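You operate a simulated robot arm through the tools that you are given. There is no shell and no other tool. Be economical: measure what you need, move in short steps, check, and stop when the job is done.

You run a simulated robot arm. Do the job below in one go: nothing can be reset, and whatever is moved stays where it is left.

## Task
Swap the jar's grey cap for the green one and wipe up the salt.
Fine: the grey cap goes in pocket one of the tray; put the cloth back. What is to be rubbed or washed off counts as gone when no trace of it is left.

The check looks at the end state, three seconds after you hand in, the way a careful person would. Anything else that was tipped, shoved, dropped, spilled or broken makes it a failure. A push-on lid holds only when it is set on centred and level and pressed home; a screw cap is set on level and turned clockwise until tight. Flat cloth is picked up by pressing the open fingertips on it (5 to 10 N) and closing them slowly along it; thin cloth reads only 2 to 8 mm in the jaws.

## Robot
A 6-joint arm with a two-finger parallel gripper, fixed in place. Base frame: the origin is at the foot of the arm, x ahead of it, y to its left, z up; the work surface is at about z = 920. Readings come in mm, rad, newtons and seconds.
With the tool pointing down near the work surface it reaches from about 220 to 620 mm from the base axis. Its first joint turns from -1.152 to 1.152 rad. Payload 2.7 kg.
The TCP is the grasp point between the finger pads, 23 mm short of the fingertips. In the tool frame z runs along the fingers and y along their closing line. The gripper opens to 94 mm. The fingers are 38 mm wide and 10 mm thick; the gripper's body (54 by 96 mm) begins 39 mm behind the TCP.
Orientation is that of the tool frame in the base frame, as a unit quaternion [x, y, z, w]. With the fingers straight down and closing along the base's y, the tool's x points along the base's -x, its y along +y and its z along -z.

## Interface
- The arm moves only by the tool send_rows. Its argument "plan" is text: rows parted by semicolons, each of 7 numbers parted by spaces: the shift along the base's x, y, z in units of 100 mm (1.0 is 100 mm), then the turn, a rotation vector about the base's x, y, z in units of 90 degrees (1.0 is 90 degrees), then the opening, from 0 (shut) to 1 (fully open). In form: dx dy dz wx wy wz hand; .... A call has 1 to 10 rows; each row is the pose to reach, as a shift and turn from the pose commanded when the call began. A call with a number of a shift or a turn outside -1 to 1 is refused whole. A row lasts 0.2 s, in which the tool goes at most 50 mm and 0.15 rad; a call with a longer step from one row to the next is refused whole, and so is a gripper value outside its range. Where a pose cannot be reached the arm comes as near as it can. A force on the tool above 80 N (or 10 N above the force at the start of the call, whichever is more), or a blocked arm, ends the call early, and 0.2 s more pass. Each finger travels about 45 mm/s and halts on what it meets, pressing with about 31 N; the grip force reading is that of the motor and also rises with nothing between the fingers. The clock runs only during rows and for 0.2 s after the last one: add rows that repeat a pose to give the fingers time. It gives the time, the measured TCP pose, the force on the tool (base axes), the opening and the grip force at its end, in the units of the frame above (readings bear some noise), with the torque about the TCP (base axes, N m) and any sound that the robot's microphone picked up.
- Cameras (640 x 400 px; columns grow to the right, rows downward): "scene" is fixed at [85.1, -408.4, 1420]; the picture's right is [0.77, -0.64, 0.00], its down [-0.25, -0.30, -0.92] and it looks along [0.59, 0.71, -0.39] (base axes); focal length 369 px, centre (320, 200). "wrist" rides on the gripper at [86, 16, -75] in the tool frame; the picture's right is [-0.18, 0.98, 0.00], its down [-0.58, -0.11, -0.81] and it looks along [-0.79, -0.15, 0.59] (tool axes); focal length 243 px, centre (320, 200). There is no depth. A picture from a camera that has moved, and an enlarged one, comes with that camera's place and axes in the base frame and with its lens. The place of the scene camera against the robot may be out by one fixed shift of up to 25 mm in any direction.
- snapshot(camera): a new picture of that camera. No time passes.
- zoom(camera, box): a new picture of the part [left, top, right, bottom] of that camera's present view, enlarged. No time passes.
- sign_off(): hands the job in; it is judged then, once.

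Work in short steps. Places have to be worked out from the pictures, the camera data and where the tool is seen: move nearer, look again, correct. Check each grasp and each placing, and mend what went wrong. You have 120 turns and 76 pictures in all, those below and enlarged ones among them. Open the gripper and draw the arm clear of the work before you hand the job in, unless the task says otherwise; then end with one line.

The tools are called after "Request:" by a JSON object that holds its "op" and its "data". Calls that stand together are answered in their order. send_rows: Moves the arm, as the interface text tells. Its arguments: {"type":"object","properties":{"plan":{"type":"string"}},"required":["plan"]} The other tools are called the same way: snapshot (camera) takes a picture; zoom (camera, box) takes an enlarged picture of a part of a camera's view; sign_off () hands the job in.

At the start:

```text
time: 0.0
eef_pos: [368.6, 85.6, 1277.1]
tcp_rot: [-0.001, 1.0, 0.001, 0.001]
contact_force: [-0.6, 0.1, 0.3]
wrist_torque: [-0.01, -0.02, -0.02]
gripper_width: 93.9
finger_force: 0.0
```

scene: 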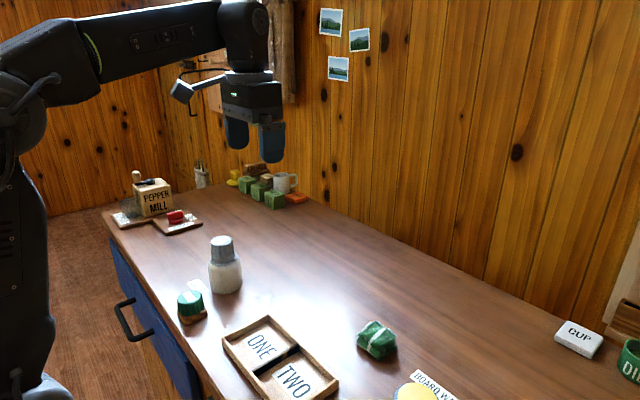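
wrist: 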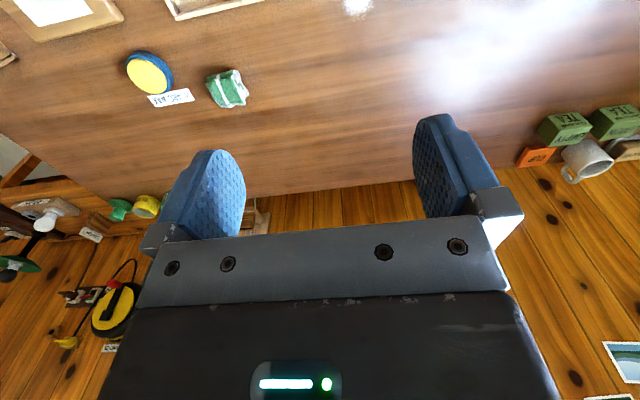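

I see the jar with a grey cap, a green cap on a stand, the tray and a green folded cloth. I'll zoom in to find details and the salt.

Request:
{"op": "zoom", "data": {"camera": "scene", "box": [150, 220, 310, 340]}}

Request:
{"op": "zoom", "data": {"camera": "scene", "box": [300, 290, 480, 400]}}

Request:
{"op": "zoom", "data": {"camera": "scene", "box": [100, 150, 320, 290]}}

```text
3.33 times, centred on (230, 280) of scene
camera zoom: at [85.1, -408.4, 1420.0], right [0.77, -0.64, 0.0], down [-0.25, -0.3, -0.92], along [0.59, 0.71, -0.39], focal length 1231 px, centre (620, -67)
```

zoom: 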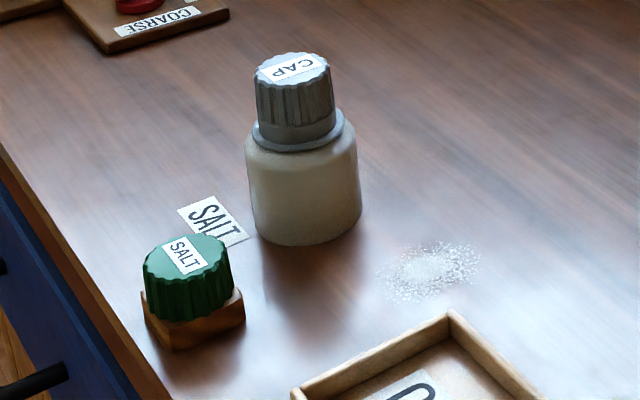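

```text
3.56 times, centred on (390, 345) of scene
camera zoom: at [85.1, -408.4, 1420.0], right [0.77, -0.64, 0.0], down [-0.25, -0.3, -0.92], along [0.59, 0.71, -0.39], focal length 1313 px, centre (71, -316)
```

zoom: 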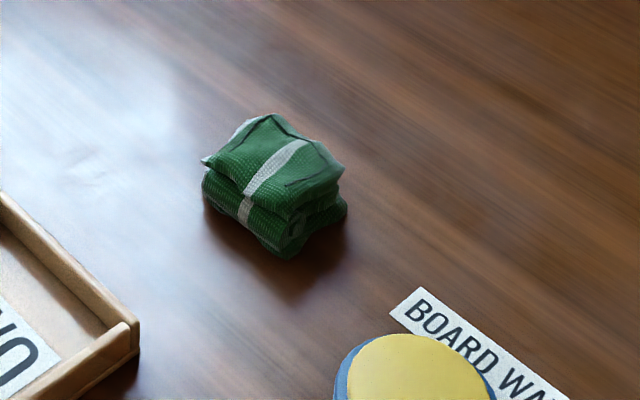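

```text
2.86 times, centred on (210, 220) of scene
camera zoom: at [85.1, -408.4, 1420.0], right [0.77, -0.64, 0.0], down [-0.25, -0.3, -0.92], along [0.59, 0.71, -0.39], focal length 1055 px, centre (634, 143)
```

zoom: 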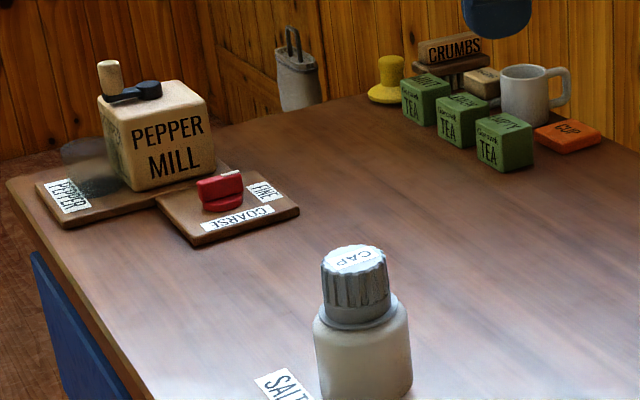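

The jar stands near (360, 248) with its cap top near z 1040. The green cap is near (265, 203), salt near (400, 157), pocket one near (332, 52) and the cloth near (488, -81). I'll move over the jar, staying high, for a wrist look.

Request:
{"op": "send_rows", "data": {"plan": "0 0.4 0 0 0 0 1; 0 0.8 -0.2 0 0 0 1; -0.1 0.99 -0.5 0 0 0 1; -0.3 0.99 -0.9 0 0 0 1; -0.3 0.99 -0.9 0 0 0 1"}}

Request:
{"op": "snapshot", "data": {"camera": "wrist"}}

Request:
{"op": "snapshot", "data": {"camera": "scene"}}

```text
time: 1.2
eef_pos: [337.9, 180.6, 1186.1]
tcp_rot: [-0.001, 1.0, 0.001, 0.001]
contact_force: [0.4, -1.3, -0.3]
wrist_torque: [0.04, -0.03, -0.01]
gripper_width: 94.2
finger_force: 0.0
```

```text
70 pictures are left
camera wrist: at [252.7, 194.8, 1261.0], right [0.18, 0.98, 0.0], down [0.58, -0.11, 0.81], along [0.79, -0.15, -0.59], focal length 243 px, centre (320, 200)
```

wrist: 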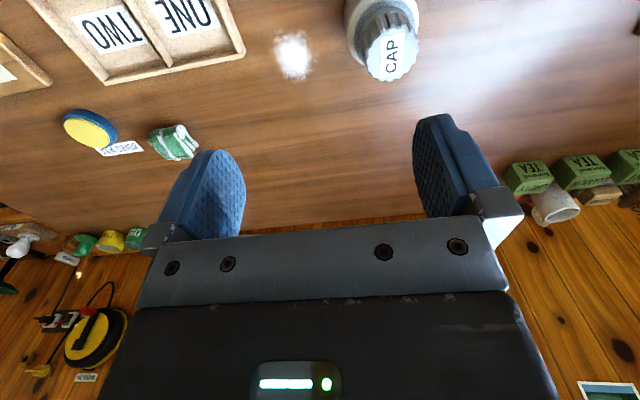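

```text
69 pictures are left
```

scene: 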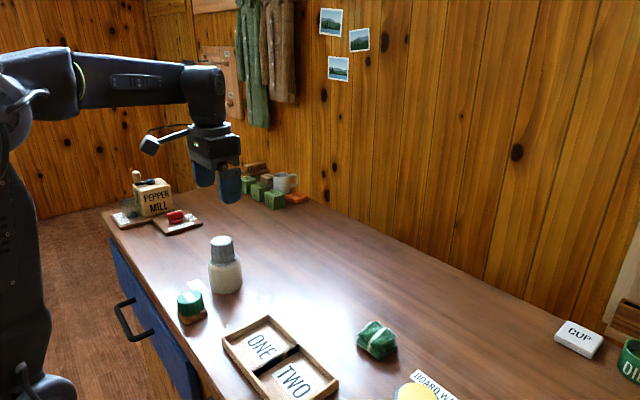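

The wrist view puts the cap about (353, 238) and the salt about (388, 134). I'll come closer over the cap to refine this.

Request:
{"op": "send_rows", "data": {"plan": "0.1 0.3 -0.2 0 0 0 1; 0.17 0.6 -0.5 0 0 0 1; 0.17 0.6 -0.66 0 0 0 1; 0.17 0.6 -0.66 0 0 0 1"}}

Request:
{"op": "snapshot", "data": {"camera": "wrist"}}

Request:
{"op": "zoom", "data": {"camera": "scene", "box": [150, 160, 310, 260]}}

```text
time: 2.2
eef_pos: [355.0, 242.8, 1120.1]
tcp_rot: [-0.001, 1.0, 0.001, 0.001]
contact_force: [0.7, 0.1, -0.1]
wrist_torque: [0.01, 0.0, 0.0]
gripper_width: 94.1
finger_force: 0.0
```

```text
68 pictures are left
camera wrist: at [269.4, 258.3, 1195.3], right [0.18, 0.98, 0.0], down [0.58, -0.11, 0.81], along [0.79, -0.15, -0.59], focal length 243 px, centre (320, 200)
```

wrist: 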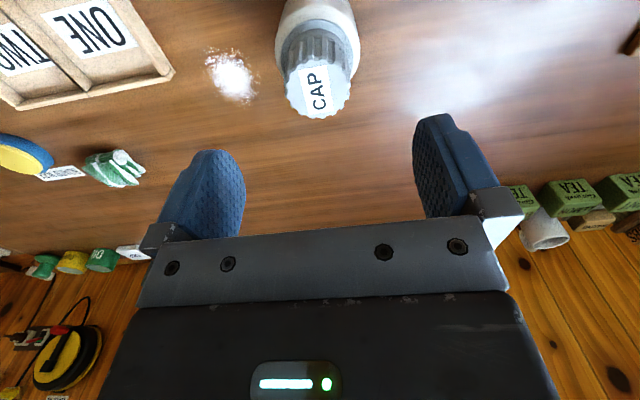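

```text
4.00 times, centred on (230, 210) of scene
camera zoom: at [85.1, -408.3, 1420.0], right [0.77, -0.64, 0.0], down [-0.25, -0.3, -0.92], along [0.59, 0.71, -0.39], focal length 1477 px, centre (680, 160)
```

zoom: 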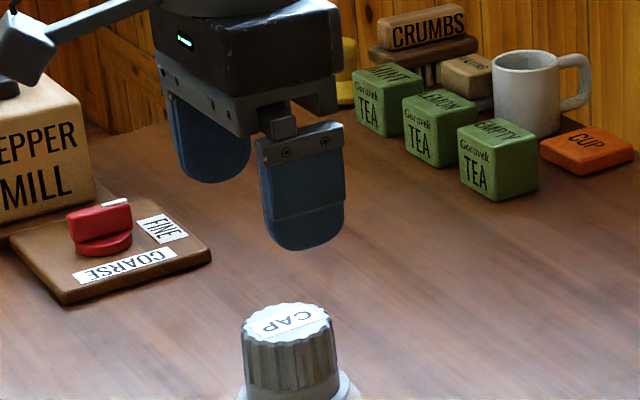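

Triangulating the cap top gives about (359, 240, 1031). I'll descend so the tips are just above it and check the centring.

Request:
{"op": "send_rows", "data": {"plan": "0.04 -0.03 -0.3 0 0 0 1; 0.04 -0.03 -0.55 0 0 0 1; 0.04 -0.03 -0.55 0 0 0 1"}}

Request:
{"op": "snapshot", "data": {"camera": "wrist"}}

Request:
{"op": "zoom", "data": {"camera": "scene", "box": [150, 190, 310, 290]}}

```text
time: 3.0
eef_pos: [358.4, 239.9, 1063.6]
tcp_rot: [-0.001, 1.0, 0.002, 0.001]
contact_force: [0.9, 0.1, 0.6]
wrist_torque: [-0.01, 0.03, 0.0]
gripper_width: 94.3
finger_force: 0.0
```

```text
66 pictures are left
camera wrist: at [272.4, 255.5, 1137.9], right [0.18, 0.98, 0.0], down [0.58, -0.11, 0.81], along [0.79, -0.15, -0.59], focal length 243 px, centre (320, 200)
```

wrist: 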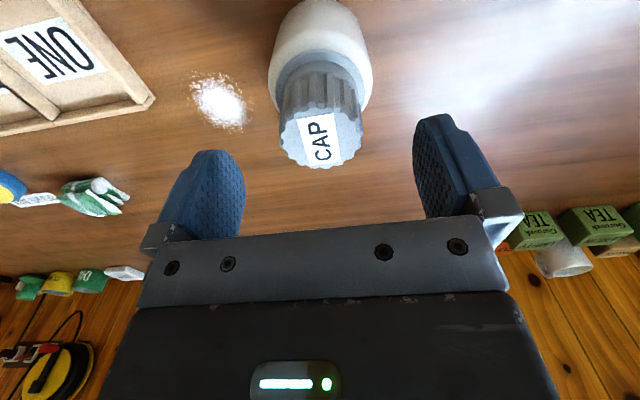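

```text
4.00 times, centred on (230, 240) of scene
camera zoom: at [85.1, -408.4, 1420.0], right [0.77, -0.64, 0.0], down [-0.25, -0.3, -0.92], along [0.59, 0.71, -0.39], focal length 1477 px, centre (680, 40)
```

zoom: 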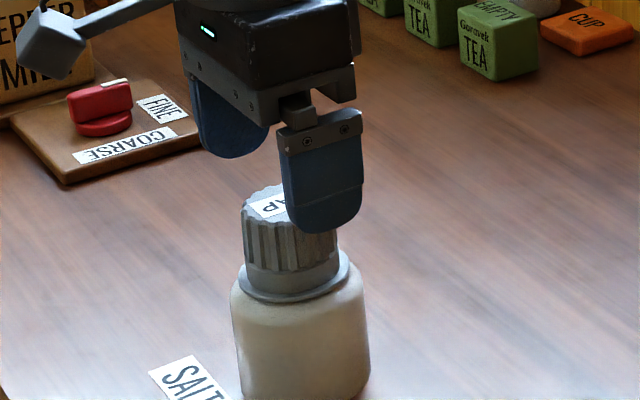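

The cap lies centred at (358.5, 239) with its fluted part down to about z 1000. I'll descend to z ≈ 1024 and close on it.

Request:
{"op": "send_rows", "data": {"plan": "0 0 -0.2 0 0 0 1; 0 0 -0.39 0 0 0 1; 0 0 -0.39 0 0 0 0.7; 0 0 -0.39 0 0 0 0.5; 0 0 -0.39 0 0 0 0.3; 0 0 -0.39 0 0 0 0.3; 0 0 -0.39 0 0 0 0.3; 0 0 -0.39 0 0 0 0.3"}}

Request:
{"op": "snapshot", "data": {"camera": "wrist"}}

Request:
{"op": "zoom", "data": {"camera": "scene", "box": [150, 190, 310, 290]}}

```text
time: 4.8
eef_pos: [356.5, 240.9, 1023.6]
tcp_rot: [-0.001, 1.0, 0.0, 0.0]
contact_force: [-0.3, -6.9, -0.7]
wrist_torque: [-0.3, -0.16, -0.03]
gripper_width: 47.1
finger_force: 31.1
```

```text
64 pictures are left
camera wrist: at [272.3, 255.6, 1098.5], right [0.18, 0.98, 0.0], down [0.58, -0.11, 0.81], along [0.79, -0.15, -0.59], focal length 243 px, centre (320, 200)
```

wrist: 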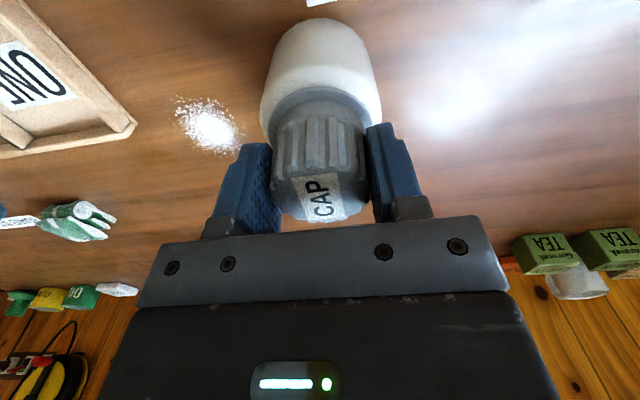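

```text
4.00 times, centred on (230, 240) of scene
camera zoom: at [85.2, -408.6, 1419.9], right [0.77, -0.64, 0.0], down [-0.25, -0.3, -0.92], along [0.59, 0.71, -0.39], focal length 1477 px, centre (680, 40)
```

zoom: 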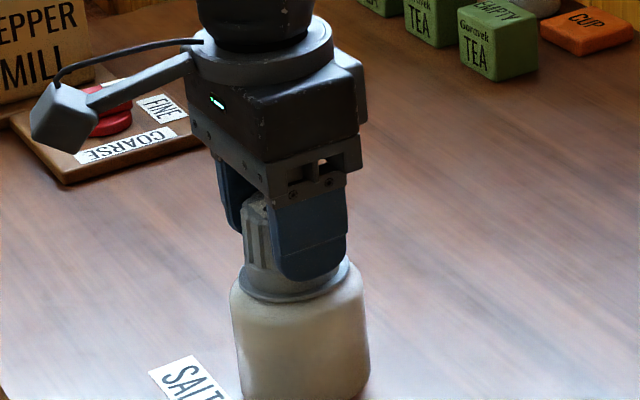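

The cap is gripped at 47 mm. I'll try turning it counter-clockwise a little and read the torque.

Request:
{"op": "send_rows", "data": {"plan": "0 0 0 0 0 0.06 0.3; 0 0 0 0 0 0.12 0.3; 0 0 0 0 0 0.18 0.3; 0 0 0 0 0 0.24 0.3; 0 0 0 0 0 0.3 0.3; 0 0 0 0 0 0.3 0.3"}}

Request:
{"op": "snapshot", "data": {"camera": "wrist"}}

```text
time: 6.2
eef_pos: [358.0, 239.9, 1025.3]
tcp_rot: [-0.235, 0.972, -0.001, -0.002]
contact_force: [9.5, -24.0, -22.9]
wrist_torque: [-0.37, 0.0, -0.03]
gripper_width: 47.1
finger_force: 30.7
```

```text
62 pictures are left
camera wrist: at [275.2, 213.8, 1099.7], right [-0.29, 0.96, 0.0], down [0.57, 0.17, 0.8], along [0.77, 0.23, -0.59], focal length 243 px, centre (320, 200)
```

wrist: 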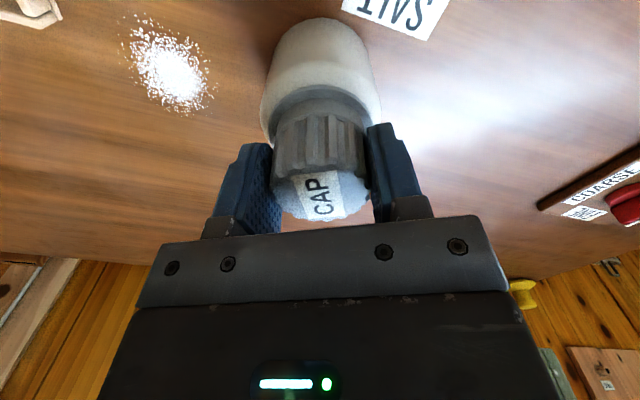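

The cap turned with the hand and the tool rose slightly while the vertical force grew. I'll raise 1 mm to see how the force changes.

Request:
{"op": "send_rows", "data": {"plan": "0 0 0.01 0 0 0 0.3; 0 0 0.01 0 0 0 0.3"}}

```text
time: 6.8
eef_pos: [358.3, 238.5, 1027.5]
tcp_rot: [-0.234, 0.972, -0.001, -0.002]
contact_force: [9.6, -26.7, -22.3]
wrist_torque: [-0.38, -0.12, -0.04]
gripper_width: 46.9
finger_force: 30.7
```

A side force of about 28 N along the closing line suggests I'm off-centre. I'll shift about 1 mm toward -tool y and drop 1 mm to see the response.

Request:
{"op": "send_rows", "data": {"plan": "0.005 -0.01 -0.005 0 0 0 0.3; 0.005 -0.01 -0.01 0 0 0 0.3; 0.005 -0.01 -0.01 0 0 0 0.3"}}

```text
time: 7.6
eef_pos: [357.3, 239.1, 1026.6]
tcp_rot: [-0.234, 0.972, 0.0, -0.001]
contact_force: [-2.2, -23.8, -1.8]
wrist_torque: [-0.72, 0.28, -0.05]
gripper_width: 46.9
finger_force: 30.6
```

Lowering relieved the vertical force. I'll look closely at the gap between cap and jar.

Request:
{"op": "zoom", "data": {"camera": "scene", "box": [190, 220, 270, 300]}}

Request:
{"op": "zoom", "data": {"camera": "wrist", "box": [240, 0, 400, 240]}}

```text
5.00 times, centred on (230, 260) of scene
camera zoom: at [85.1, -409.0, 1419.8], right [0.77, -0.64, 0.0], down [-0.25, -0.3, -0.92], along [0.59, 0.71, -0.39], focal length 1847 px, centre (770, -100)
```

zoom: 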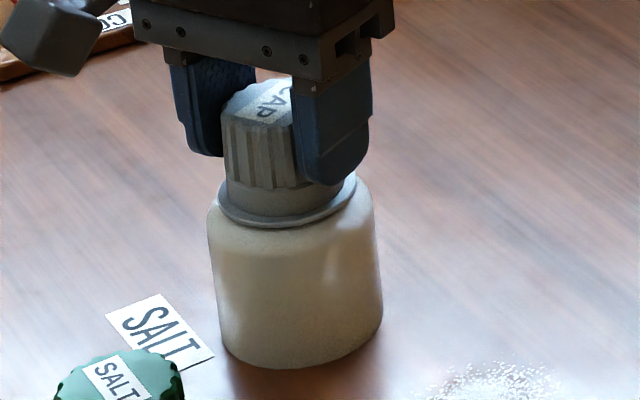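

```text
1.67 times, centred on (320, 120) of wrist
camera zoom: at [275.2, 213.6, 1100.6], right [-0.28, 0.96, 0.0], down [0.57, 0.17, 0.81], along [0.77, 0.23, -0.59], focal length 404 px, centre (320, 333)
```

zoom: 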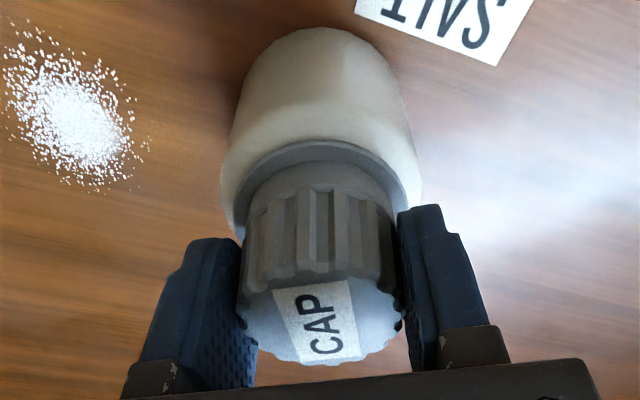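

I'll shift another ~1 mm to relieve the side force, then turn further and watch the vertical force.

Request:
{"op": "send_rows", "data": {"plan": "0.003 -0.012 0 0 0 0 0.3; 0.003 -0.012 0 0 0 0.06 0.3; 0.003 -0.012 0 0 0 0.12 0.3; 0.003 -0.012 0 0 0 0.18 0.3; 0.003 -0.012 0 0 0 0.24 0.3; 0.003 -0.012 0 0 0 0.3 0.3; 0.003 -0.012 0 0 0 0.3 0.3"}}

Request:
{"op": "zoom", "data": {"camera": "scene", "box": [190, 220, 270, 300]}}

```text
time: 9.2
eef_pos: [359.3, 239.6, 1026.0]
tcp_rot: [-0.455, 0.89, 0.001, 0.0]
contact_force: [1.2, -14.2, -14.4]
wrist_torque: [0.01, -0.13, -0.01]
gripper_width: 47.1
finger_force: 31.2
```

```text
5.00 times, centred on (230, 260) of scene
camera zoom: at [85.4, -408.6, 1419.9], right [0.77, -0.64, 0.0], down [-0.25, -0.3, -0.92], along [0.59, 0.71, -0.39], focal length 1847 px, centre (770, -100)
```

zoom: 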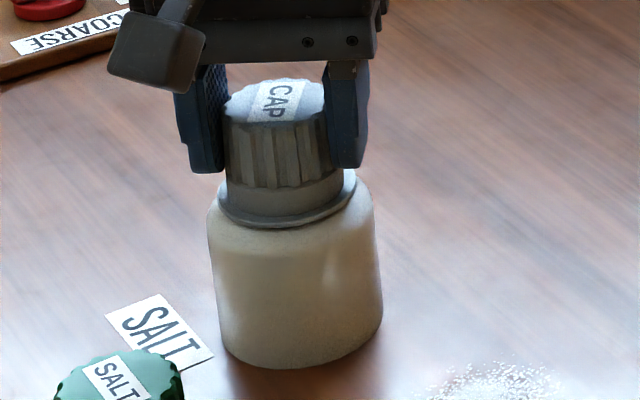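

Readings are ambiguous: measured z crept up ~2 mm. I'll follow upward 2 mm and keep turning to see if the force trend clears up.

Request:
{"op": "send_rows", "data": {"plan": "0 0 0.01 0 0 0 0.3; 0 0 0.02 0 0 0 0.3; 0 0 0.02 0 0 0 0.3"}}

Request:
{"op": "send_rows", "data": {"plan": "0 0 0 0 0 0.08 0.3; 0 0 0 0 0 0.16 0.3; 0 0 0 0 0 0.24 0.3; 0 0 0 0 0 0.32 0.3; 0 0 0 0 0 0.4 0.3; 0 0 0 0 0 0.4 0.3"}}

Request:
{"op": "zoom", "data": {"camera": "scene", "box": [190, 220, 270, 300]}}

```text
time: 10.0
eef_pos: [359.3, 238.4, 1028.6]
tcp_rot: [-0.456, 0.89, 0.002, -0.001]
contact_force: [1.1, -6.7, -20.6]
wrist_torque: [-0.18, 0.01, -0.02]
gripper_width: 46.4
finger_force: 31.0
```

```text
time: 11.4
eef_pos: [359.2, 239.2, 1030.9]
tcp_rot: [0.709, -0.705, -0.001, -0.001]
contact_force: [-0.3, -0.3, 0.4]
wrist_torque: [0.01, -0.02, 0.01]
gripper_width: 46.1
finger_force: 31.1
```

```text
5.00 times, centred on (230, 260) of scene
camera zoom: at [85.2, -408.4, 1420.0], right [0.77, -0.64, 0.0], down [-0.25, -0.3, -0.92], along [0.59, 0.71, -0.39], focal length 1847 px, centre (770, -100)
```

zoom: 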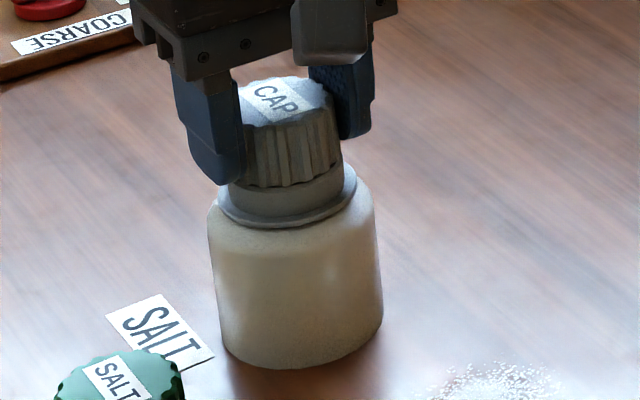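

Forces dropped to zero after 90°, so the cap seems free. I'll lift it gently.

Request:
{"op": "send_rows", "data": {"plan": "0 0 0.1 0 0 0 0.3; 0 0 0.2 0 0 0 0.3; 0 0 0.3 0 0 0 0.3; 0 0 0.5 0 0 0 0.3; 0 0 0.5 0 0 0 0.3"}}

Request:
{"op": "snapshot", "data": {"camera": "scene"}}

Request:
{"op": "snapshot", "data": {"camera": "wrist"}}

```text
time: 12.6
eef_pos: [360.4, 239.5, 1079.9]
tcp_rot: [0.708, -0.707, 0.0, 0.0]
contact_force: [-0.1, -0.1, -0.8]
wrist_torque: [-0.04, -0.02, 0.0]
gripper_width: 46.2
finger_force: 30.7
```

```text
57 pictures are left
```

scene: 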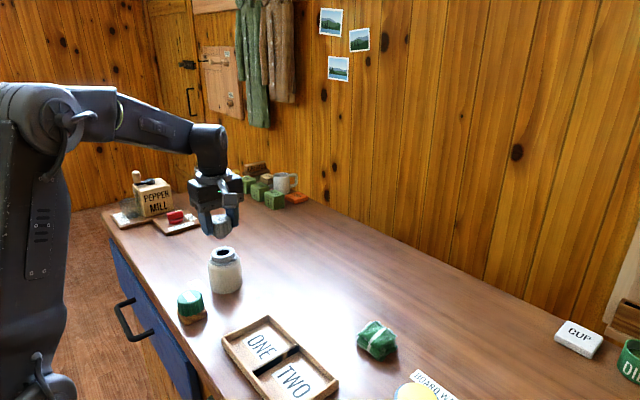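

```text
56 pictures are left
camera wrist: at [346.3, 153.1, 1153.4], right [-0.98, 0.18, 0.0], down [0.11, 0.58, 0.81], along [0.15, 0.79, -0.59], focal length 243 px, centre (320, 200)
```

wrist: 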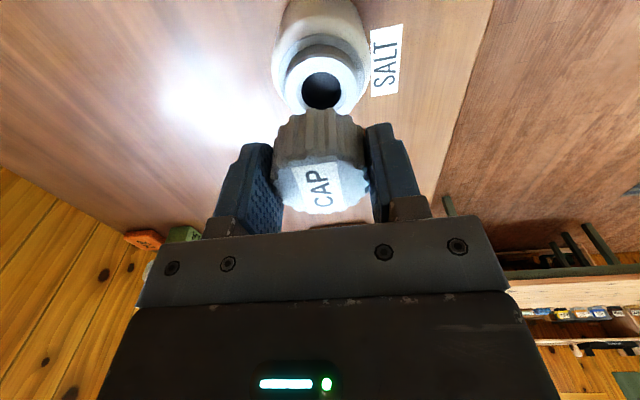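

The grey cap is off and the jar stands unmoved. The scene bias comes out near (12, 24) mm, so pocket one lies around (318, 26). I'll carry the cap over there.

Request:
{"op": "send_rows", "data": {"plan": "0 0 0.2 0 0 0 0.3; -0.1 -0.4 0.2 0 0 0 0.3; -0.2 -0.8 0.2 0 0 0 0.3; -0.21 -1 0.2 0 0 0 0.3; -0.21 -1 0.2 0 0 0 0.3"}}

Request:
{"op": "send_rows", "data": {"plan": "-0.1 -0.4 0 0 0 0 0.3; -0.2 -0.8 0 0 0 0 0.3; -0.21 -1 0 0 0 0 0.3; -0.21 -1 0 0 0 0 0.3"}}

Request:
{"op": "snapshot", "data": {"camera": "wrist"}}

Request:
{"op": "snapshot", "data": {"camera": "scene"}}

```text
time: 13.8
eef_pos: [339.0, 139.9, 1098.1]
tcp_rot: [0.708, -0.706, -0.002, 0.0]
contact_force: [-0.1, 0.7, -0.6]
wrist_torque: [-0.03, 0.04, 0.0]
gripper_width: 46.0
finger_force: 30.7
```

```text
time: 14.8
eef_pos: [318.9, 41.2, 1098.5]
tcp_rot: [0.708, -0.706, -0.001, 0.0]
contact_force: [-0.2, 0.1, 0.2]
wrist_torque: [0.02, 0.01, 0.02]
gripper_width: 46.4
finger_force: 31.1
```

```text
55 pictures are left
camera wrist: at [303.8, -46.1, 1172.9], right [-0.98, 0.18, 0.0], down [0.11, 0.58, 0.81], along [0.15, 0.79, -0.59], focal length 243 px, centre (320, 200)
```

wrist: 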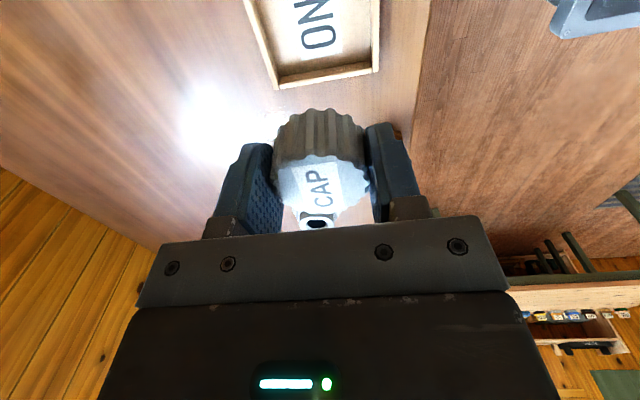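

```text
54 pictures are left
```

scene: 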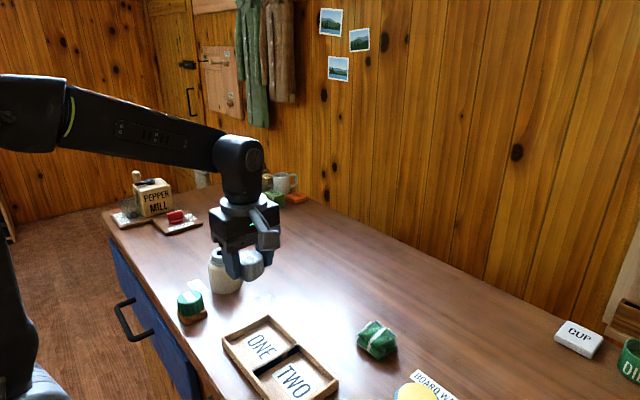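

The tray's rims put pocket one's centre at about (320, 28) with an inner size near 86 mm. I'll go there and descend most of the way.

Request:
{"op": "send_rows", "data": {"plan": "0.01 -0.14 -0.2 0 0 0 0.3; 0.01 -0.14 -0.6 0 0 0 0.3; 0.01 -0.14 -1 0 0 0 0.3; 0.01 -0.14 -1 0 0 0 0.3"}}

Request:
{"op": "snapshot", "data": {"camera": "wrist"}}

Request:
{"op": "zoom", "data": {"camera": "scene", "box": [200, 260, 360, 400]}}

```text
time: 15.8
eef_pos: [320.7, 24.0, 997.8]
tcp_rot: [0.708, -0.706, -0.002, 0.0]
contact_force: [1.2, 0.5, -0.7]
wrist_torque: [0.02, 0.02, 0.0]
gripper_width: 46.1
finger_force: 30.5
```

```text
53 pictures are left
camera wrist: at [306.2, -62.9, 1072.3], right [-0.98, 0.18, 0.0], down [0.11, 0.58, 0.81], along [0.15, 0.79, -0.59], focal length 243 px, centre (320, 200)
```

wrist: 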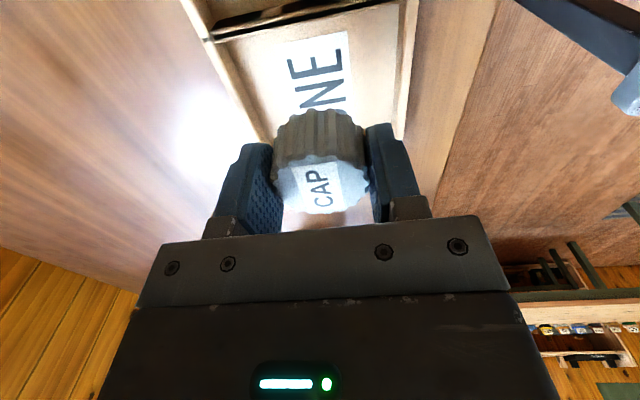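

```text
2.86 times, centred on (280, 330) of scene
camera zoom: at [85.2, -408.4, 1420.0], right [0.77, -0.64, 0.0], down [-0.25, -0.3, -0.92], along [0.59, 0.71, -0.39], focal length 1055 px, centre (434, -171)
```

zoom: 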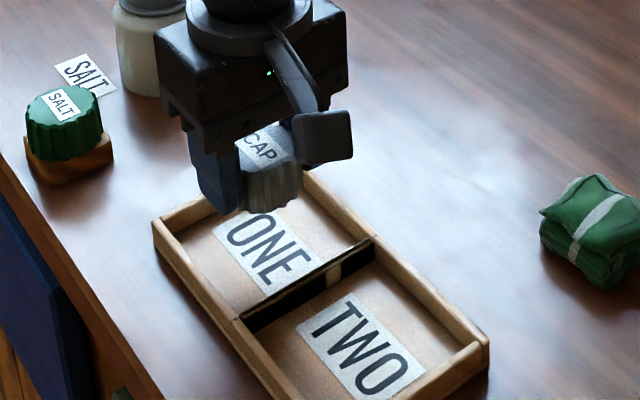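

Well lined up over pocket one. I'll descend to near the floor.

Request:
{"op": "send_rows", "data": {"plan": "0 0.02 -0.2 0 0 0 0.3; 0 0.02 -0.4 0 0 0 0.3; 0 0.02 -0.42 0 0 0 0.3; 0 0.02 -0.42 0 0 0 0.3"}}

Request:
{"op": "zoom", "data": {"camera": "scene", "box": [200, 280, 300, 380]}}

```text
time: 16.8
eef_pos: [319.8, 26.5, 958.3]
tcp_rot: [0.708, -0.706, 0.0, -0.003]
contact_force: [-1.5, 4.2, 24.4]
wrist_torque: [0.15, 0.03, 0.0]
gripper_width: 46.3
finger_force: 31.1
```

```text
4.00 times, centred on (250, 330) of scene
camera zoom: at [84.9, -408.3, 1420.0], right [0.77, -0.64, 0.0], down [-0.25, -0.3, -0.92], along [0.59, 0.71, -0.39], focal length 1477 px, centre (600, -320)
```

zoom: 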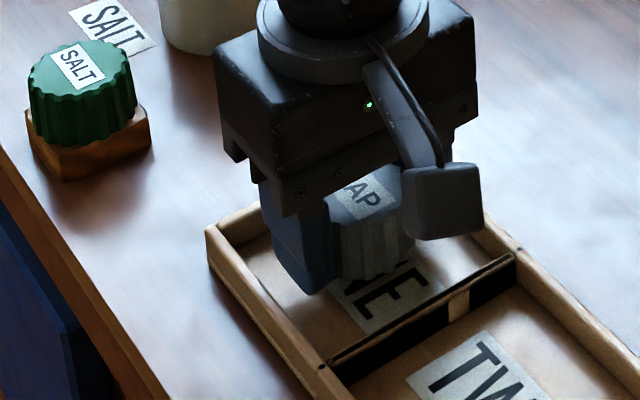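

Contact of 24 N shows the cap is on the pocket floor. I'll ease up a millimetre, open modestly and rise straight up.

Request:
{"op": "send_rows", "data": {"plan": "0 0 0.01 0 0 0 0.49; 0 0 0.01 0 0 0 0.52; 0 0 0.01 0 0 0 0.6; 0 0 0.01 0 0 0 0.6; 0 0 0.2 0 0 0 0.6; 0 0 0.6 0 0 0 0.62; 0 0 1 0 0 0 0.7; 0 0 1 0 0 0 1"}}

Request:
{"op": "snapshot", "data": {"camera": "scene"}}

```text
time: 18.6
eef_pos: [317.3, 26.0, 1056.8]
tcp_rot: [0.708, -0.707, -0.001, 0.002]
contact_force: [-0.2, 0.0, 0.2]
wrist_torque: [-0.01, -0.02, 0.0]
gripper_width: 94.0
finger_force: 0.1
```

```text
50 pictures are left
```

scene: 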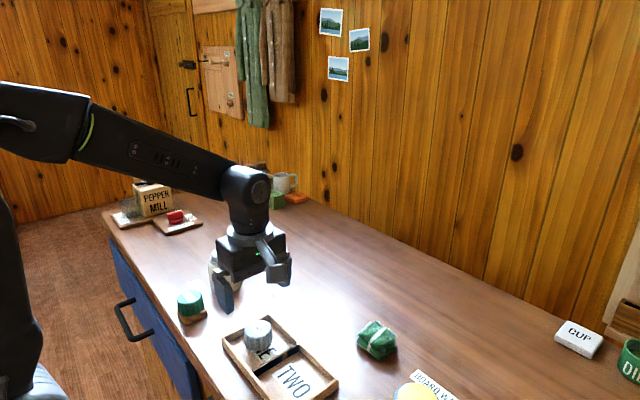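

The grey cap sits in pocket one. Next I go over the green cap, near (253, 180).

Request:
{"op": "send_rows", "data": {"plan": "-0.1 0.4 0.1 0 0 0 1; -0.3 0.8 0.1 0 0 0 1; -0.5 1 0.1 0 0 0 1; -0.6 1 0.1 0 0 0 1; -0.6 1 0.1 0 0 0 1"}}

Request:
{"op": "snapshot", "data": {"camera": "wrist"}}

```text
time: 19.8
eef_pos: [258.0, 127.1, 1067.1]
tcp_rot: [0.708, -0.706, -0.002, 0.0]
contact_force: [0.0, 0.0, 0.3]
wrist_torque: [0.01, 0.02, -0.03]
gripper_width: 94.4
finger_force: 0.0
```

```text
49 pictures are left
camera wrist: at [243.0, 39.9, 1140.2], right [-0.98, 0.18, 0.0], down [0.11, 0.58, 0.81], along [0.15, 0.79, -0.59], focal length 243 px, centre (320, 200)
```

wrist: 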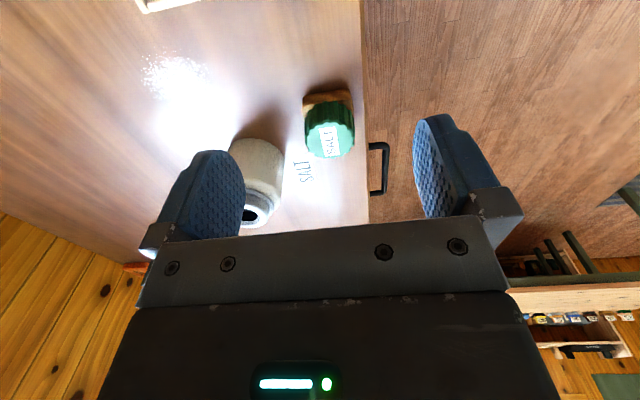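

The green cap is near (260, 185). I'll move over it and lower for a second look.

Request:
{"op": "send_rows", "data": {"plan": "0.02 0.3 0 0 0 0 1; 0.02 0.58 -0.1 0 0 0 1; 0.02 0.58 -0.4 0 0 0 1; 0.02 0.58 -0.4 0 0 0 1"}}

Request:
{"op": "snapshot", "data": {"camera": "wrist"}}

Request:
{"op": "zoom", "data": {"camera": "scene", "box": [150, 240, 270, 340]}}

```text
time: 20.8
eef_pos: [262.0, 187.5, 1026.2]
tcp_rot: [0.707, -0.707, -0.001, 0.0]
contact_force: [0.0, -0.3, 0.7]
wrist_torque: [-0.02, 0.0, 0.01]
gripper_width: 94.2
finger_force: 0.1
```

```text
48 pictures are left
camera wrist: at [246.8, 99.9, 1099.7], right [-0.98, 0.18, 0.0], down [0.11, 0.58, 0.81], along [0.15, 0.79, -0.59], focal length 243 px, centre (320, 200)
```

wrist: 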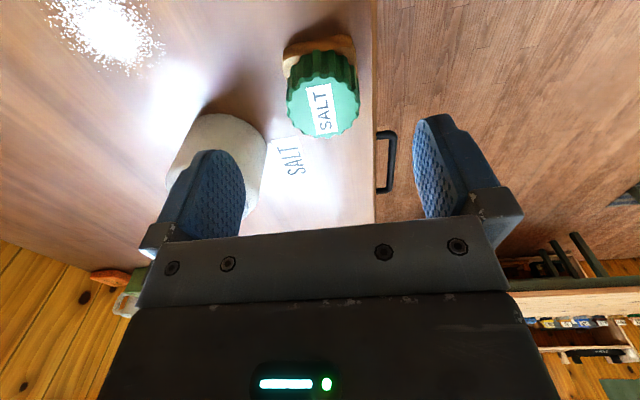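

```text
4.00 times, centred on (210, 290) of scene
camera zoom: at [85.1, -408.3, 1420.0], right [0.77, -0.64, 0.0], down [-0.25, -0.3, -0.92], along [0.59, 0.71, -0.39], focal length 1477 px, centre (760, -160)
```

zoom: 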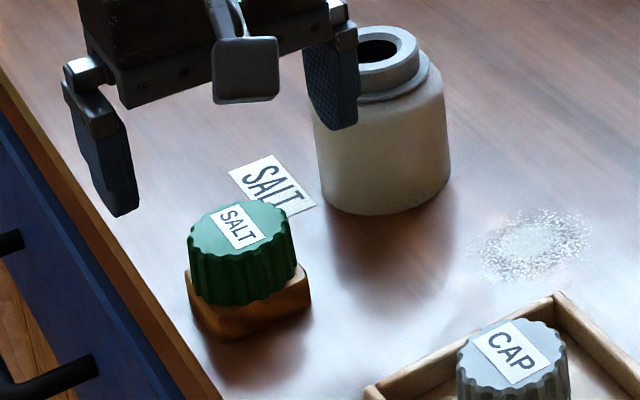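

The green cap's top is about (262, 188, 962). I'll descend to just above it with a slightly narrower opening and check.

Request:
{"op": "send_rows", "data": {"plan": "0 0.01 -0.1 0 0 0 0.85; 0 0.01 -0.3 0 0 0 0.85; 0 0.01 -0.38 0 0 0 0.85; 0 0.01 -0.38 0 0 0 0.85"}}

Request:
{"op": "snapshot", "data": {"camera": "wrist"}}

Request:
{"op": "zoom", "data": {"camera": "scene", "box": [150, 240, 270, 340]}}

```text
time: 21.8
eef_pos: [261.0, 185.8, 990.1]
tcp_rot: [0.708, -0.707, -0.001, 0.0]
contact_force: [0.5, 0.0, 0.6]
wrist_torque: [-0.02, 0.01, -0.03]
gripper_width: 80.0
finger_force: 0.0
```

```text
46 pictures are left
camera wrist: at [246.4, 99.0, 1063.4], right [-0.98, 0.18, 0.0], down [0.11, 0.58, 0.81], along [0.15, 0.79, -0.59], focal length 243 px, centre (320, 200)
```

wrist: 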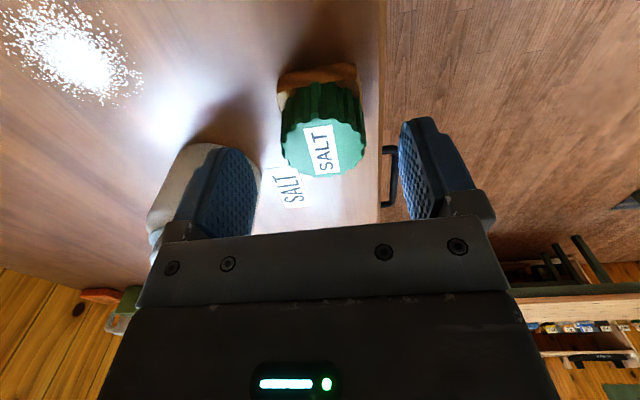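

```text
4.00 times, centred on (210, 290) of scene
camera zoom: at [85.1, -408.4, 1420.0], right [0.77, -0.64, 0.0], down [-0.25, -0.3, -0.92], along [0.59, 0.71, -0.39], focal length 1477 px, centre (760, -160)
```

zoom: 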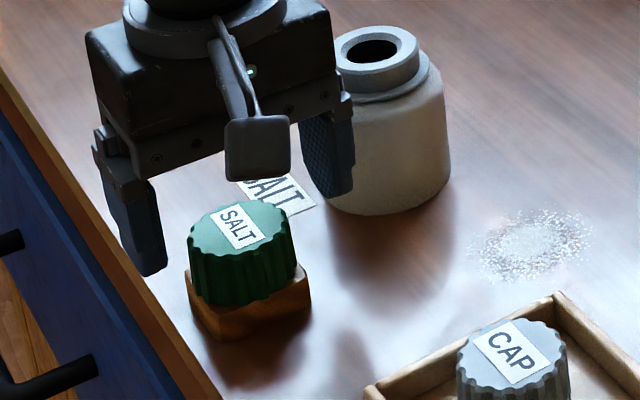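

The cap centre refines to about (262, 190), top z ≈ 960–967. I'll descend to TCP z ≈ 962 and close.

Request:
{"op": "send_rows", "data": {"plan": "0.01 0.035 -0.14 0 0 0 0.85; 0.01 0.035 -0.28 0 0 0 0.85; 0.01 0.035 -0.28 0 0 0 0.65; 0.01 0.035 -0.28 0 0 0 0.5; 0.01 0.035 -0.28 0 0 0 0.3; 0.01 0.035 -0.28 0 0 0 0.3; 0.01 0.035 -0.28 0 0 0 0.3"}}

Request:
{"op": "snapshot", "data": {"camera": "wrist"}}

Request:
{"op": "zoom", "data": {"camera": "scene", "box": [150, 240, 270, 340]}}

```text
time: 23.4
eef_pos: [262.0, 188.6, 963.0]
tcp_rot: [0.708, -0.707, 0.0, 0.001]
contact_force: [-9.5, 0.9, 1.0]
wrist_torque: [0.05, 0.28, 0.02]
gripper_width: 45.9
finger_force: 31.0
```

```text
44 pictures are left
camera wrist: at [247.2, 102.0, 1036.6], right [-0.98, 0.18, 0.0], down [0.11, 0.58, 0.81], along [0.14, 0.79, -0.59], focal length 243 px, centre (320, 200)
```

wrist: 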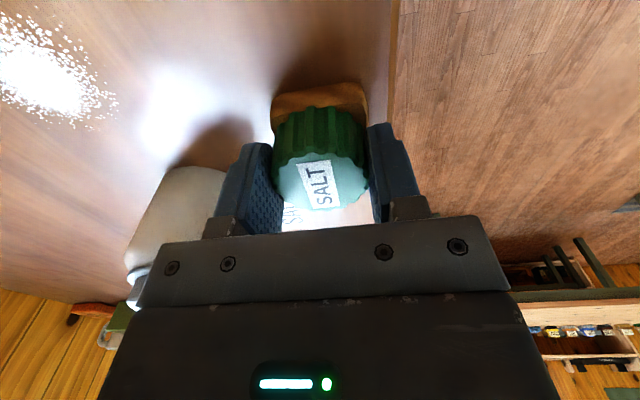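

```text
4.00 times, centred on (210, 290) of scene
camera zoom: at [84.9, -408.3, 1420.0], right [0.77, -0.64, 0.0], down [-0.25, -0.3, -0.92], along [0.59, 0.71, -0.39], focal length 1477 px, centre (760, -160)
```

zoom: 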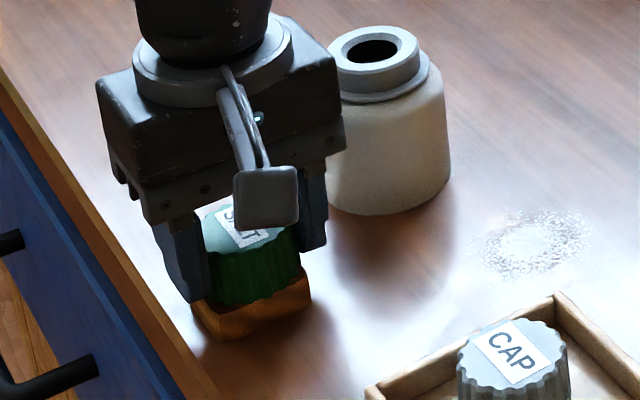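

The green cap is gripped at 46 mm. I'll lift straight up and check that only the cap comes.

Request:
{"op": "send_rows", "data": {"plan": "0 0 0.05 0 0 0 0.3; 0 0 0.15 0 0 0 0.3; 0 0 0.3 0 0 0 0.3; 0 0 0.5 0 0 0 0.3; 0 0 0.8 0 0 0 0.3; 0 0 1 0 0 0 0.3; 0 0 1 0 0 0 0.3"}}

Request:
{"op": "zoom", "data": {"camera": "scene", "box": [140, 200, 300, 340]}}

```text
time: 25.0
eef_pos: [261.3, 190.4, 1064.3]
tcp_rot: [0.708, -0.706, -0.001, 0.0]
contact_force: [0.3, 0.6, -0.5]
wrist_torque: [-0.03, -0.02, -0.02]
gripper_width: 45.9
finger_force: 30.7
```

```text
2.86 times, centred on (220, 270) of scene
camera zoom: at [85.1, -408.4, 1420.0], right [0.77, -0.64, 0.0], down [-0.25, -0.3, -0.92], along [0.59, 0.71, -0.39], focal length 1055 px, centre (606, 0)
```

zoom: 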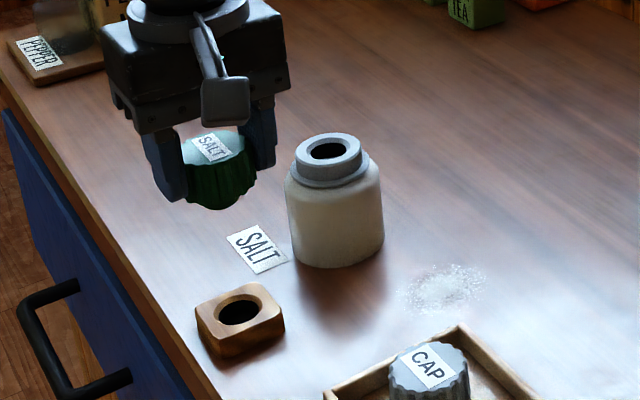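

The green cap came off its block cleanly. I'll carry it above the jar for an alignment check.

Request:
{"op": "send_rows", "data": {"plan": "0 0 0.3 0 0 0 0.3; 0.4 0.2 0.3 0 0 0 0.3; 0.8 0.4 0.3 0 0 0 0.3; 0.98 0.49 0.3 0 0 0 0.3; 0.98 0.49 0.16 0 0 0 0.3; 0.98 0.49 0.16 0 0 0 0.3"}}

Request:
{"op": "snapshot", "data": {"camera": "wrist"}}

Request:
{"op": "zoom", "data": {"camera": "scene", "box": [170, 190, 290, 300]}}

```text
time: 26.4
eef_pos: [360.9, 239.9, 1077.8]
tcp_rot: [-0.707, 0.707, 0.001, 0.0]
contact_force: [0.9, 0.8, -0.9]
wrist_torque: [-0.03, -0.02, 0.0]
gripper_width: 46.1
finger_force: 30.9
```

```text
41 pictures are left
camera wrist: at [345.5, 152.8, 1151.8], right [-0.98, 0.18, 0.0], down [0.11, 0.58, 0.81], along [0.15, 0.79, -0.59], focal length 243 px, centre (320, 200)
```

wrist: 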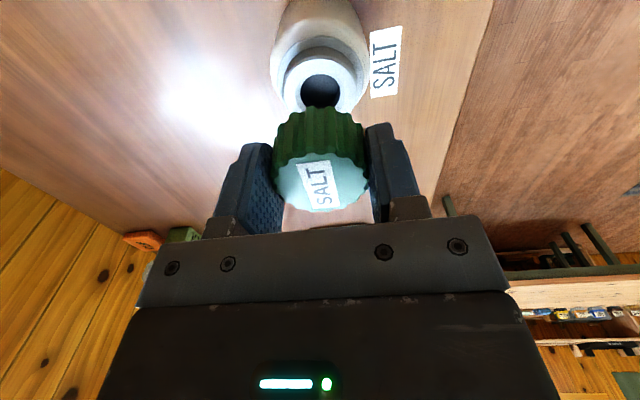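

```text
3.64 times, centred on (230, 245) of scene
camera zoom: at [85.2, -408.4, 1420.0], right [0.77, -0.64, 0.0], down [-0.25, -0.3, -0.92], along [0.59, 0.71, -0.39], focal length 1343 px, centre (647, 36)
```

zoom: 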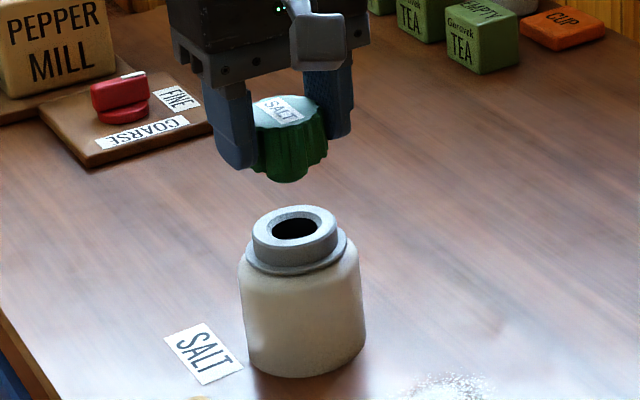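

The view matches the one right after lifting the grey cap to within a millimetre, so alignment is good. I'll lower to just above engagement.

Request:
{"op": "send_rows", "data": {"plan": "0 0 -0.2 0 0 0 0.3; 0 0 -0.4 0 0 0 0.3; 0 0 -0.43 0 0 0 0.3; 0 0 -0.43 0 0 0 0.3"}}

Request:
{"op": "zoom", "data": {"camera": "scene", "box": [170, 190, 290, 300]}}

```text
time: 27.4
eef_pos: [359.3, 239.9, 1035.2]
tcp_rot: [0.708, -0.706, -0.002, -0.001]
contact_force: [0.0, -1.1, -0.3]
wrist_torque: [0.02, -0.05, -0.01]
gripper_width: 46.1
finger_force: 30.8
```

```text
3.64 times, centred on (230, 245) of scene
camera zoom: at [85.1, -408.4, 1420.0], right [0.77, -0.64, 0.0], down [-0.25, -0.3, -0.92], along [0.59, 0.71, -0.39], focal length 1343 px, centre (647, 36)
```

zoom: 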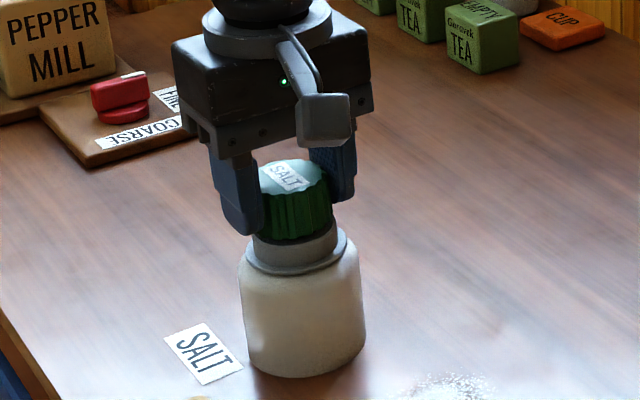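

The cap is just over the neck with no contact. I'll lower a few millimetres gently.

Request:
{"op": "send_rows", "data": {"plan": "0 0 -0.02 0 0 0 0.3; 0 0 -0.04 0 0 0 0.3; 0 0 -0.04 0 0 0 0.3"}}

```text
time: 28.2
eef_pos: [358.2, 238.9, 1031.6]
tcp_rot: [0.708, -0.706, -0.001, -0.002]
contact_force: [-3.2, 1.0, 7.5]
wrist_torque: [0.03, 0.08, -0.01]
gripper_width: 46.1
finger_force: 30.7
```

Contact at 7.5 N at z ≈ 1031. I'll turn clockwise with slight downward follow and watch the forces.

Request:
{"op": "send_rows", "data": {"plan": "0 0 -0.005 0 0 -0.08 0.3; 0 0 -0.01 0 0 -0.16 0.3; 0 0 -0.015 0 0 -0.24 0.3; 0 0 -0.02 0 0 -0.32 0.3; 0 0 -0.02 0 0 -0.32 0.3"}}

```text
time: 29.4
eef_pos: [359.2, 239.8, 1028.2]
tcp_rot: [-0.509, 0.861, 0.002, 0.002]
contact_force: [-16.8, 17.4, 26.4]
wrist_torque: [0.56, 0.53, 0.0]
gripper_width: 46.3
finger_force: 30.9
```

Lateral force of ~24 N along (-x, +y) shows a slight off-centre. I'll shift about 1 mm that way and keep turning.

Request:
{"op": "send_rows", "data": {"plan": "-0.007 0.007 0 0 0 0 0.3; -0.007 0.007 0 0 0 -0.08 0.3; -0.007 0.007 0 0 0 -0.16 0.3; -0.007 0.007 0 0 0 -0.24 0.3; -0.007 0.007 0 0 0 -0.24 0.3"}}

Request:
{"op": "zoom", "data": {"camera": "scene", "box": [170, 190, 290, 300]}}

```text
time: 30.6
eef_pos: [358.6, 239.9, 1028.4]
tcp_rot: [-0.339, 0.941, 0.002, 0.001]
contact_force: [-6.2, 9.4, 13.5]
wrist_torque: [0.4, -0.23, 0.0]
gripper_width: 46.6
finger_force: 31.2
```

```text
3.64 times, centred on (230, 245) of scene
camera zoom: at [84.8, -408.2, 1420.0], right [0.77, -0.64, 0.0], down [-0.25, -0.3, -0.92], along [0.59, 0.71, -0.39], focal length 1343 px, centre (647, 36)
```

zoom: 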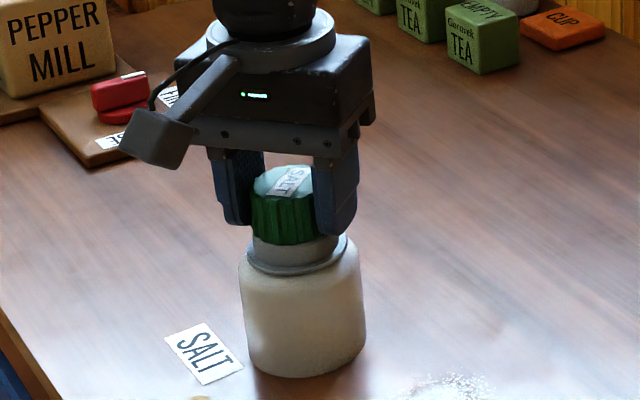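

The force fell as the cap drew down, so the thread is biting. I'll keep turning clockwise with a slight down follow.

Request:
{"op": "send_rows", "data": {"plan": "0 0.002 -0.005 0 0 -0.08 0.3; 0 0.002 -0.01 0 0 -0.16 0.3; 0 0.002 -0.01 0 0 -0.24 0.3; 0 0.002 -0.015 0 0 -0.32 0.3; 0 0.002 -0.015 0 0 -0.4 0.3; 0 0.002 -0.015 0 0 -0.4 0.3"}}

```text
time: 32.0
eef_pos: [360.3, 239.9, 1025.9]
tcp_rot: [-0.032, 0.999, 0.001, 0.002]
contact_force: [-1.5, 8.6, 19.7]
wrist_torque: [-0.2, 0.08, 0.63]
gripper_width: 46.1
finger_force: 30.9
```

A resisting torque of 0.63 N m appeared, so it's tightening. I'll turn a bit more to make it snug.

Request:
{"op": "send_rows", "data": {"plan": "0 0 0 0 0 -0.05 0.3; 0 0 0 0 0 -0.1 0.3; 0 0 0 0 0 -0.15 0.3; 0 0 0 0 0 -0.15 0.3"}}

Request:
{"op": "zoom", "data": {"camera": "wrist", "box": [240, 0, 400, 240]}}

Request:
{"op": "zoom", "data": {"camera": "scene", "box": [190, 210, 270, 300]}}

```text
time: 33.0
eef_pos: [358.2, 240.4, 1026.8]
tcp_rot: [0.086, 0.996, 0.003, 0.001]
contact_force: [-3.0, 12.4, 17.2]
wrist_torque: [-0.1, 0.09, 0.84]
gripper_width: 46.0
finger_force: 31.1
```

```text
1.67 times, centred on (320, 120) of wrist
camera zoom: at [277.6, 270.4, 1101.0], right [0.35, 0.94, 0.0], down [0.55, -0.21, 0.81], along [0.76, -0.28, -0.59], focal length 404 px, centre (320, 333)
```

zoom: 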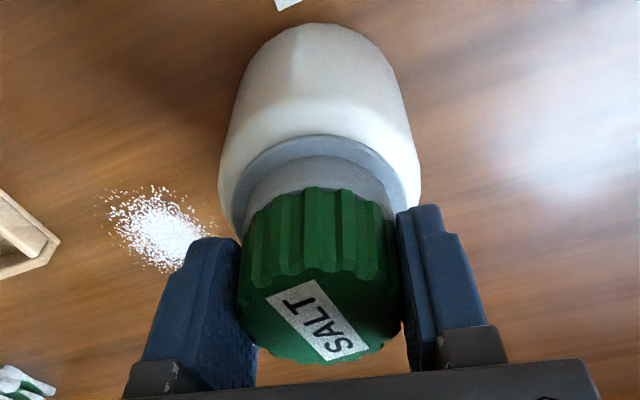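

```text
4.44 times, centred on (230, 255) of scene
camera zoom: at [84.9, -408.1, 1420.1], right [0.77, -0.64, 0.0], down [-0.25, -0.3, -0.92], along [0.59, 0.71, -0.39], focal length 1642 px, centre (720, -44)
```

zoom: 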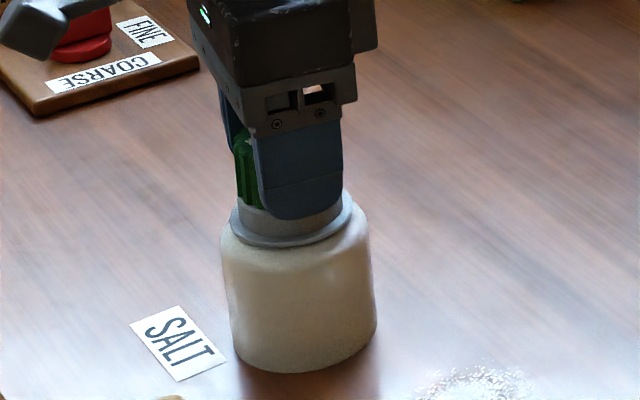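

The label has slipped round in the fingers at 0.84 N m, so the cap is at its stop and tight. I'll release and rise straight up.

Request:
{"op": "send_rows", "data": {"plan": "0 0 0 0 0 0 0.5; 0 0 0 0 0 0 0.6; 0 0 0 0 0 0 0.8; 0 0 0 0 0 0 0.9; 0 0 0 0 0 0 0.9; 0 0 0.3 0 0 0 0.9; 0 0 0.7 0 0 0 0.9; 0 0 0.7 0 0 0 0.9"}}

Request:
{"op": "snapshot", "data": {"camera": "wrist"}}

Request:
{"op": "zoom", "data": {"camera": "scene", "box": [190, 210, 270, 300]}}

```text
time: 34.8
eef_pos: [360.8, 241.3, 1096.2]
tcp_rot: [0.086, 0.996, 0.001, 0.001]
contact_force: [-0.5, -0.8, 0.4]
wrist_torque: [-0.04, 0.0, 0.0]
gripper_width: 84.5
finger_force: 0.1
```

```text
35 pictures are left
camera wrist: at [279.9, 271.1, 1170.2], right [0.35, 0.94, 0.0], down [0.55, -0.21, 0.81], along [0.76, -0.28, -0.59], focal length 243 px, centre (320, 200)
```

wrist: 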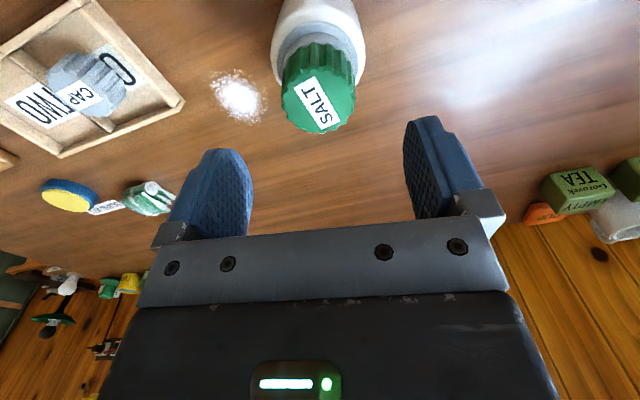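

```text
4.44 times, centred on (230, 255) of scene
camera zoom: at [85.1, -408.4, 1420.0], right [0.77, -0.64, 0.0], down [-0.25, -0.3, -0.92], along [0.59, 0.71, -0.39], focal length 1642 px, centre (720, -44)
```

zoom: 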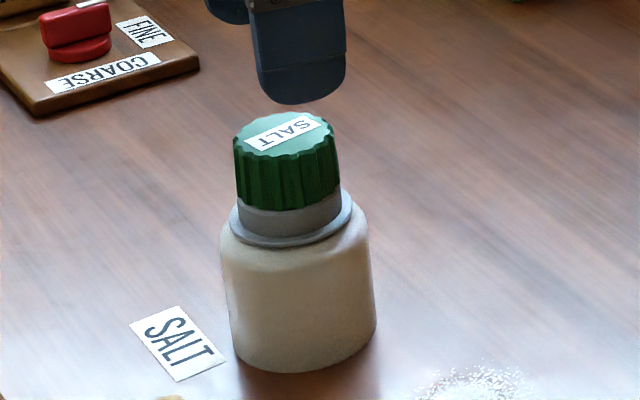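

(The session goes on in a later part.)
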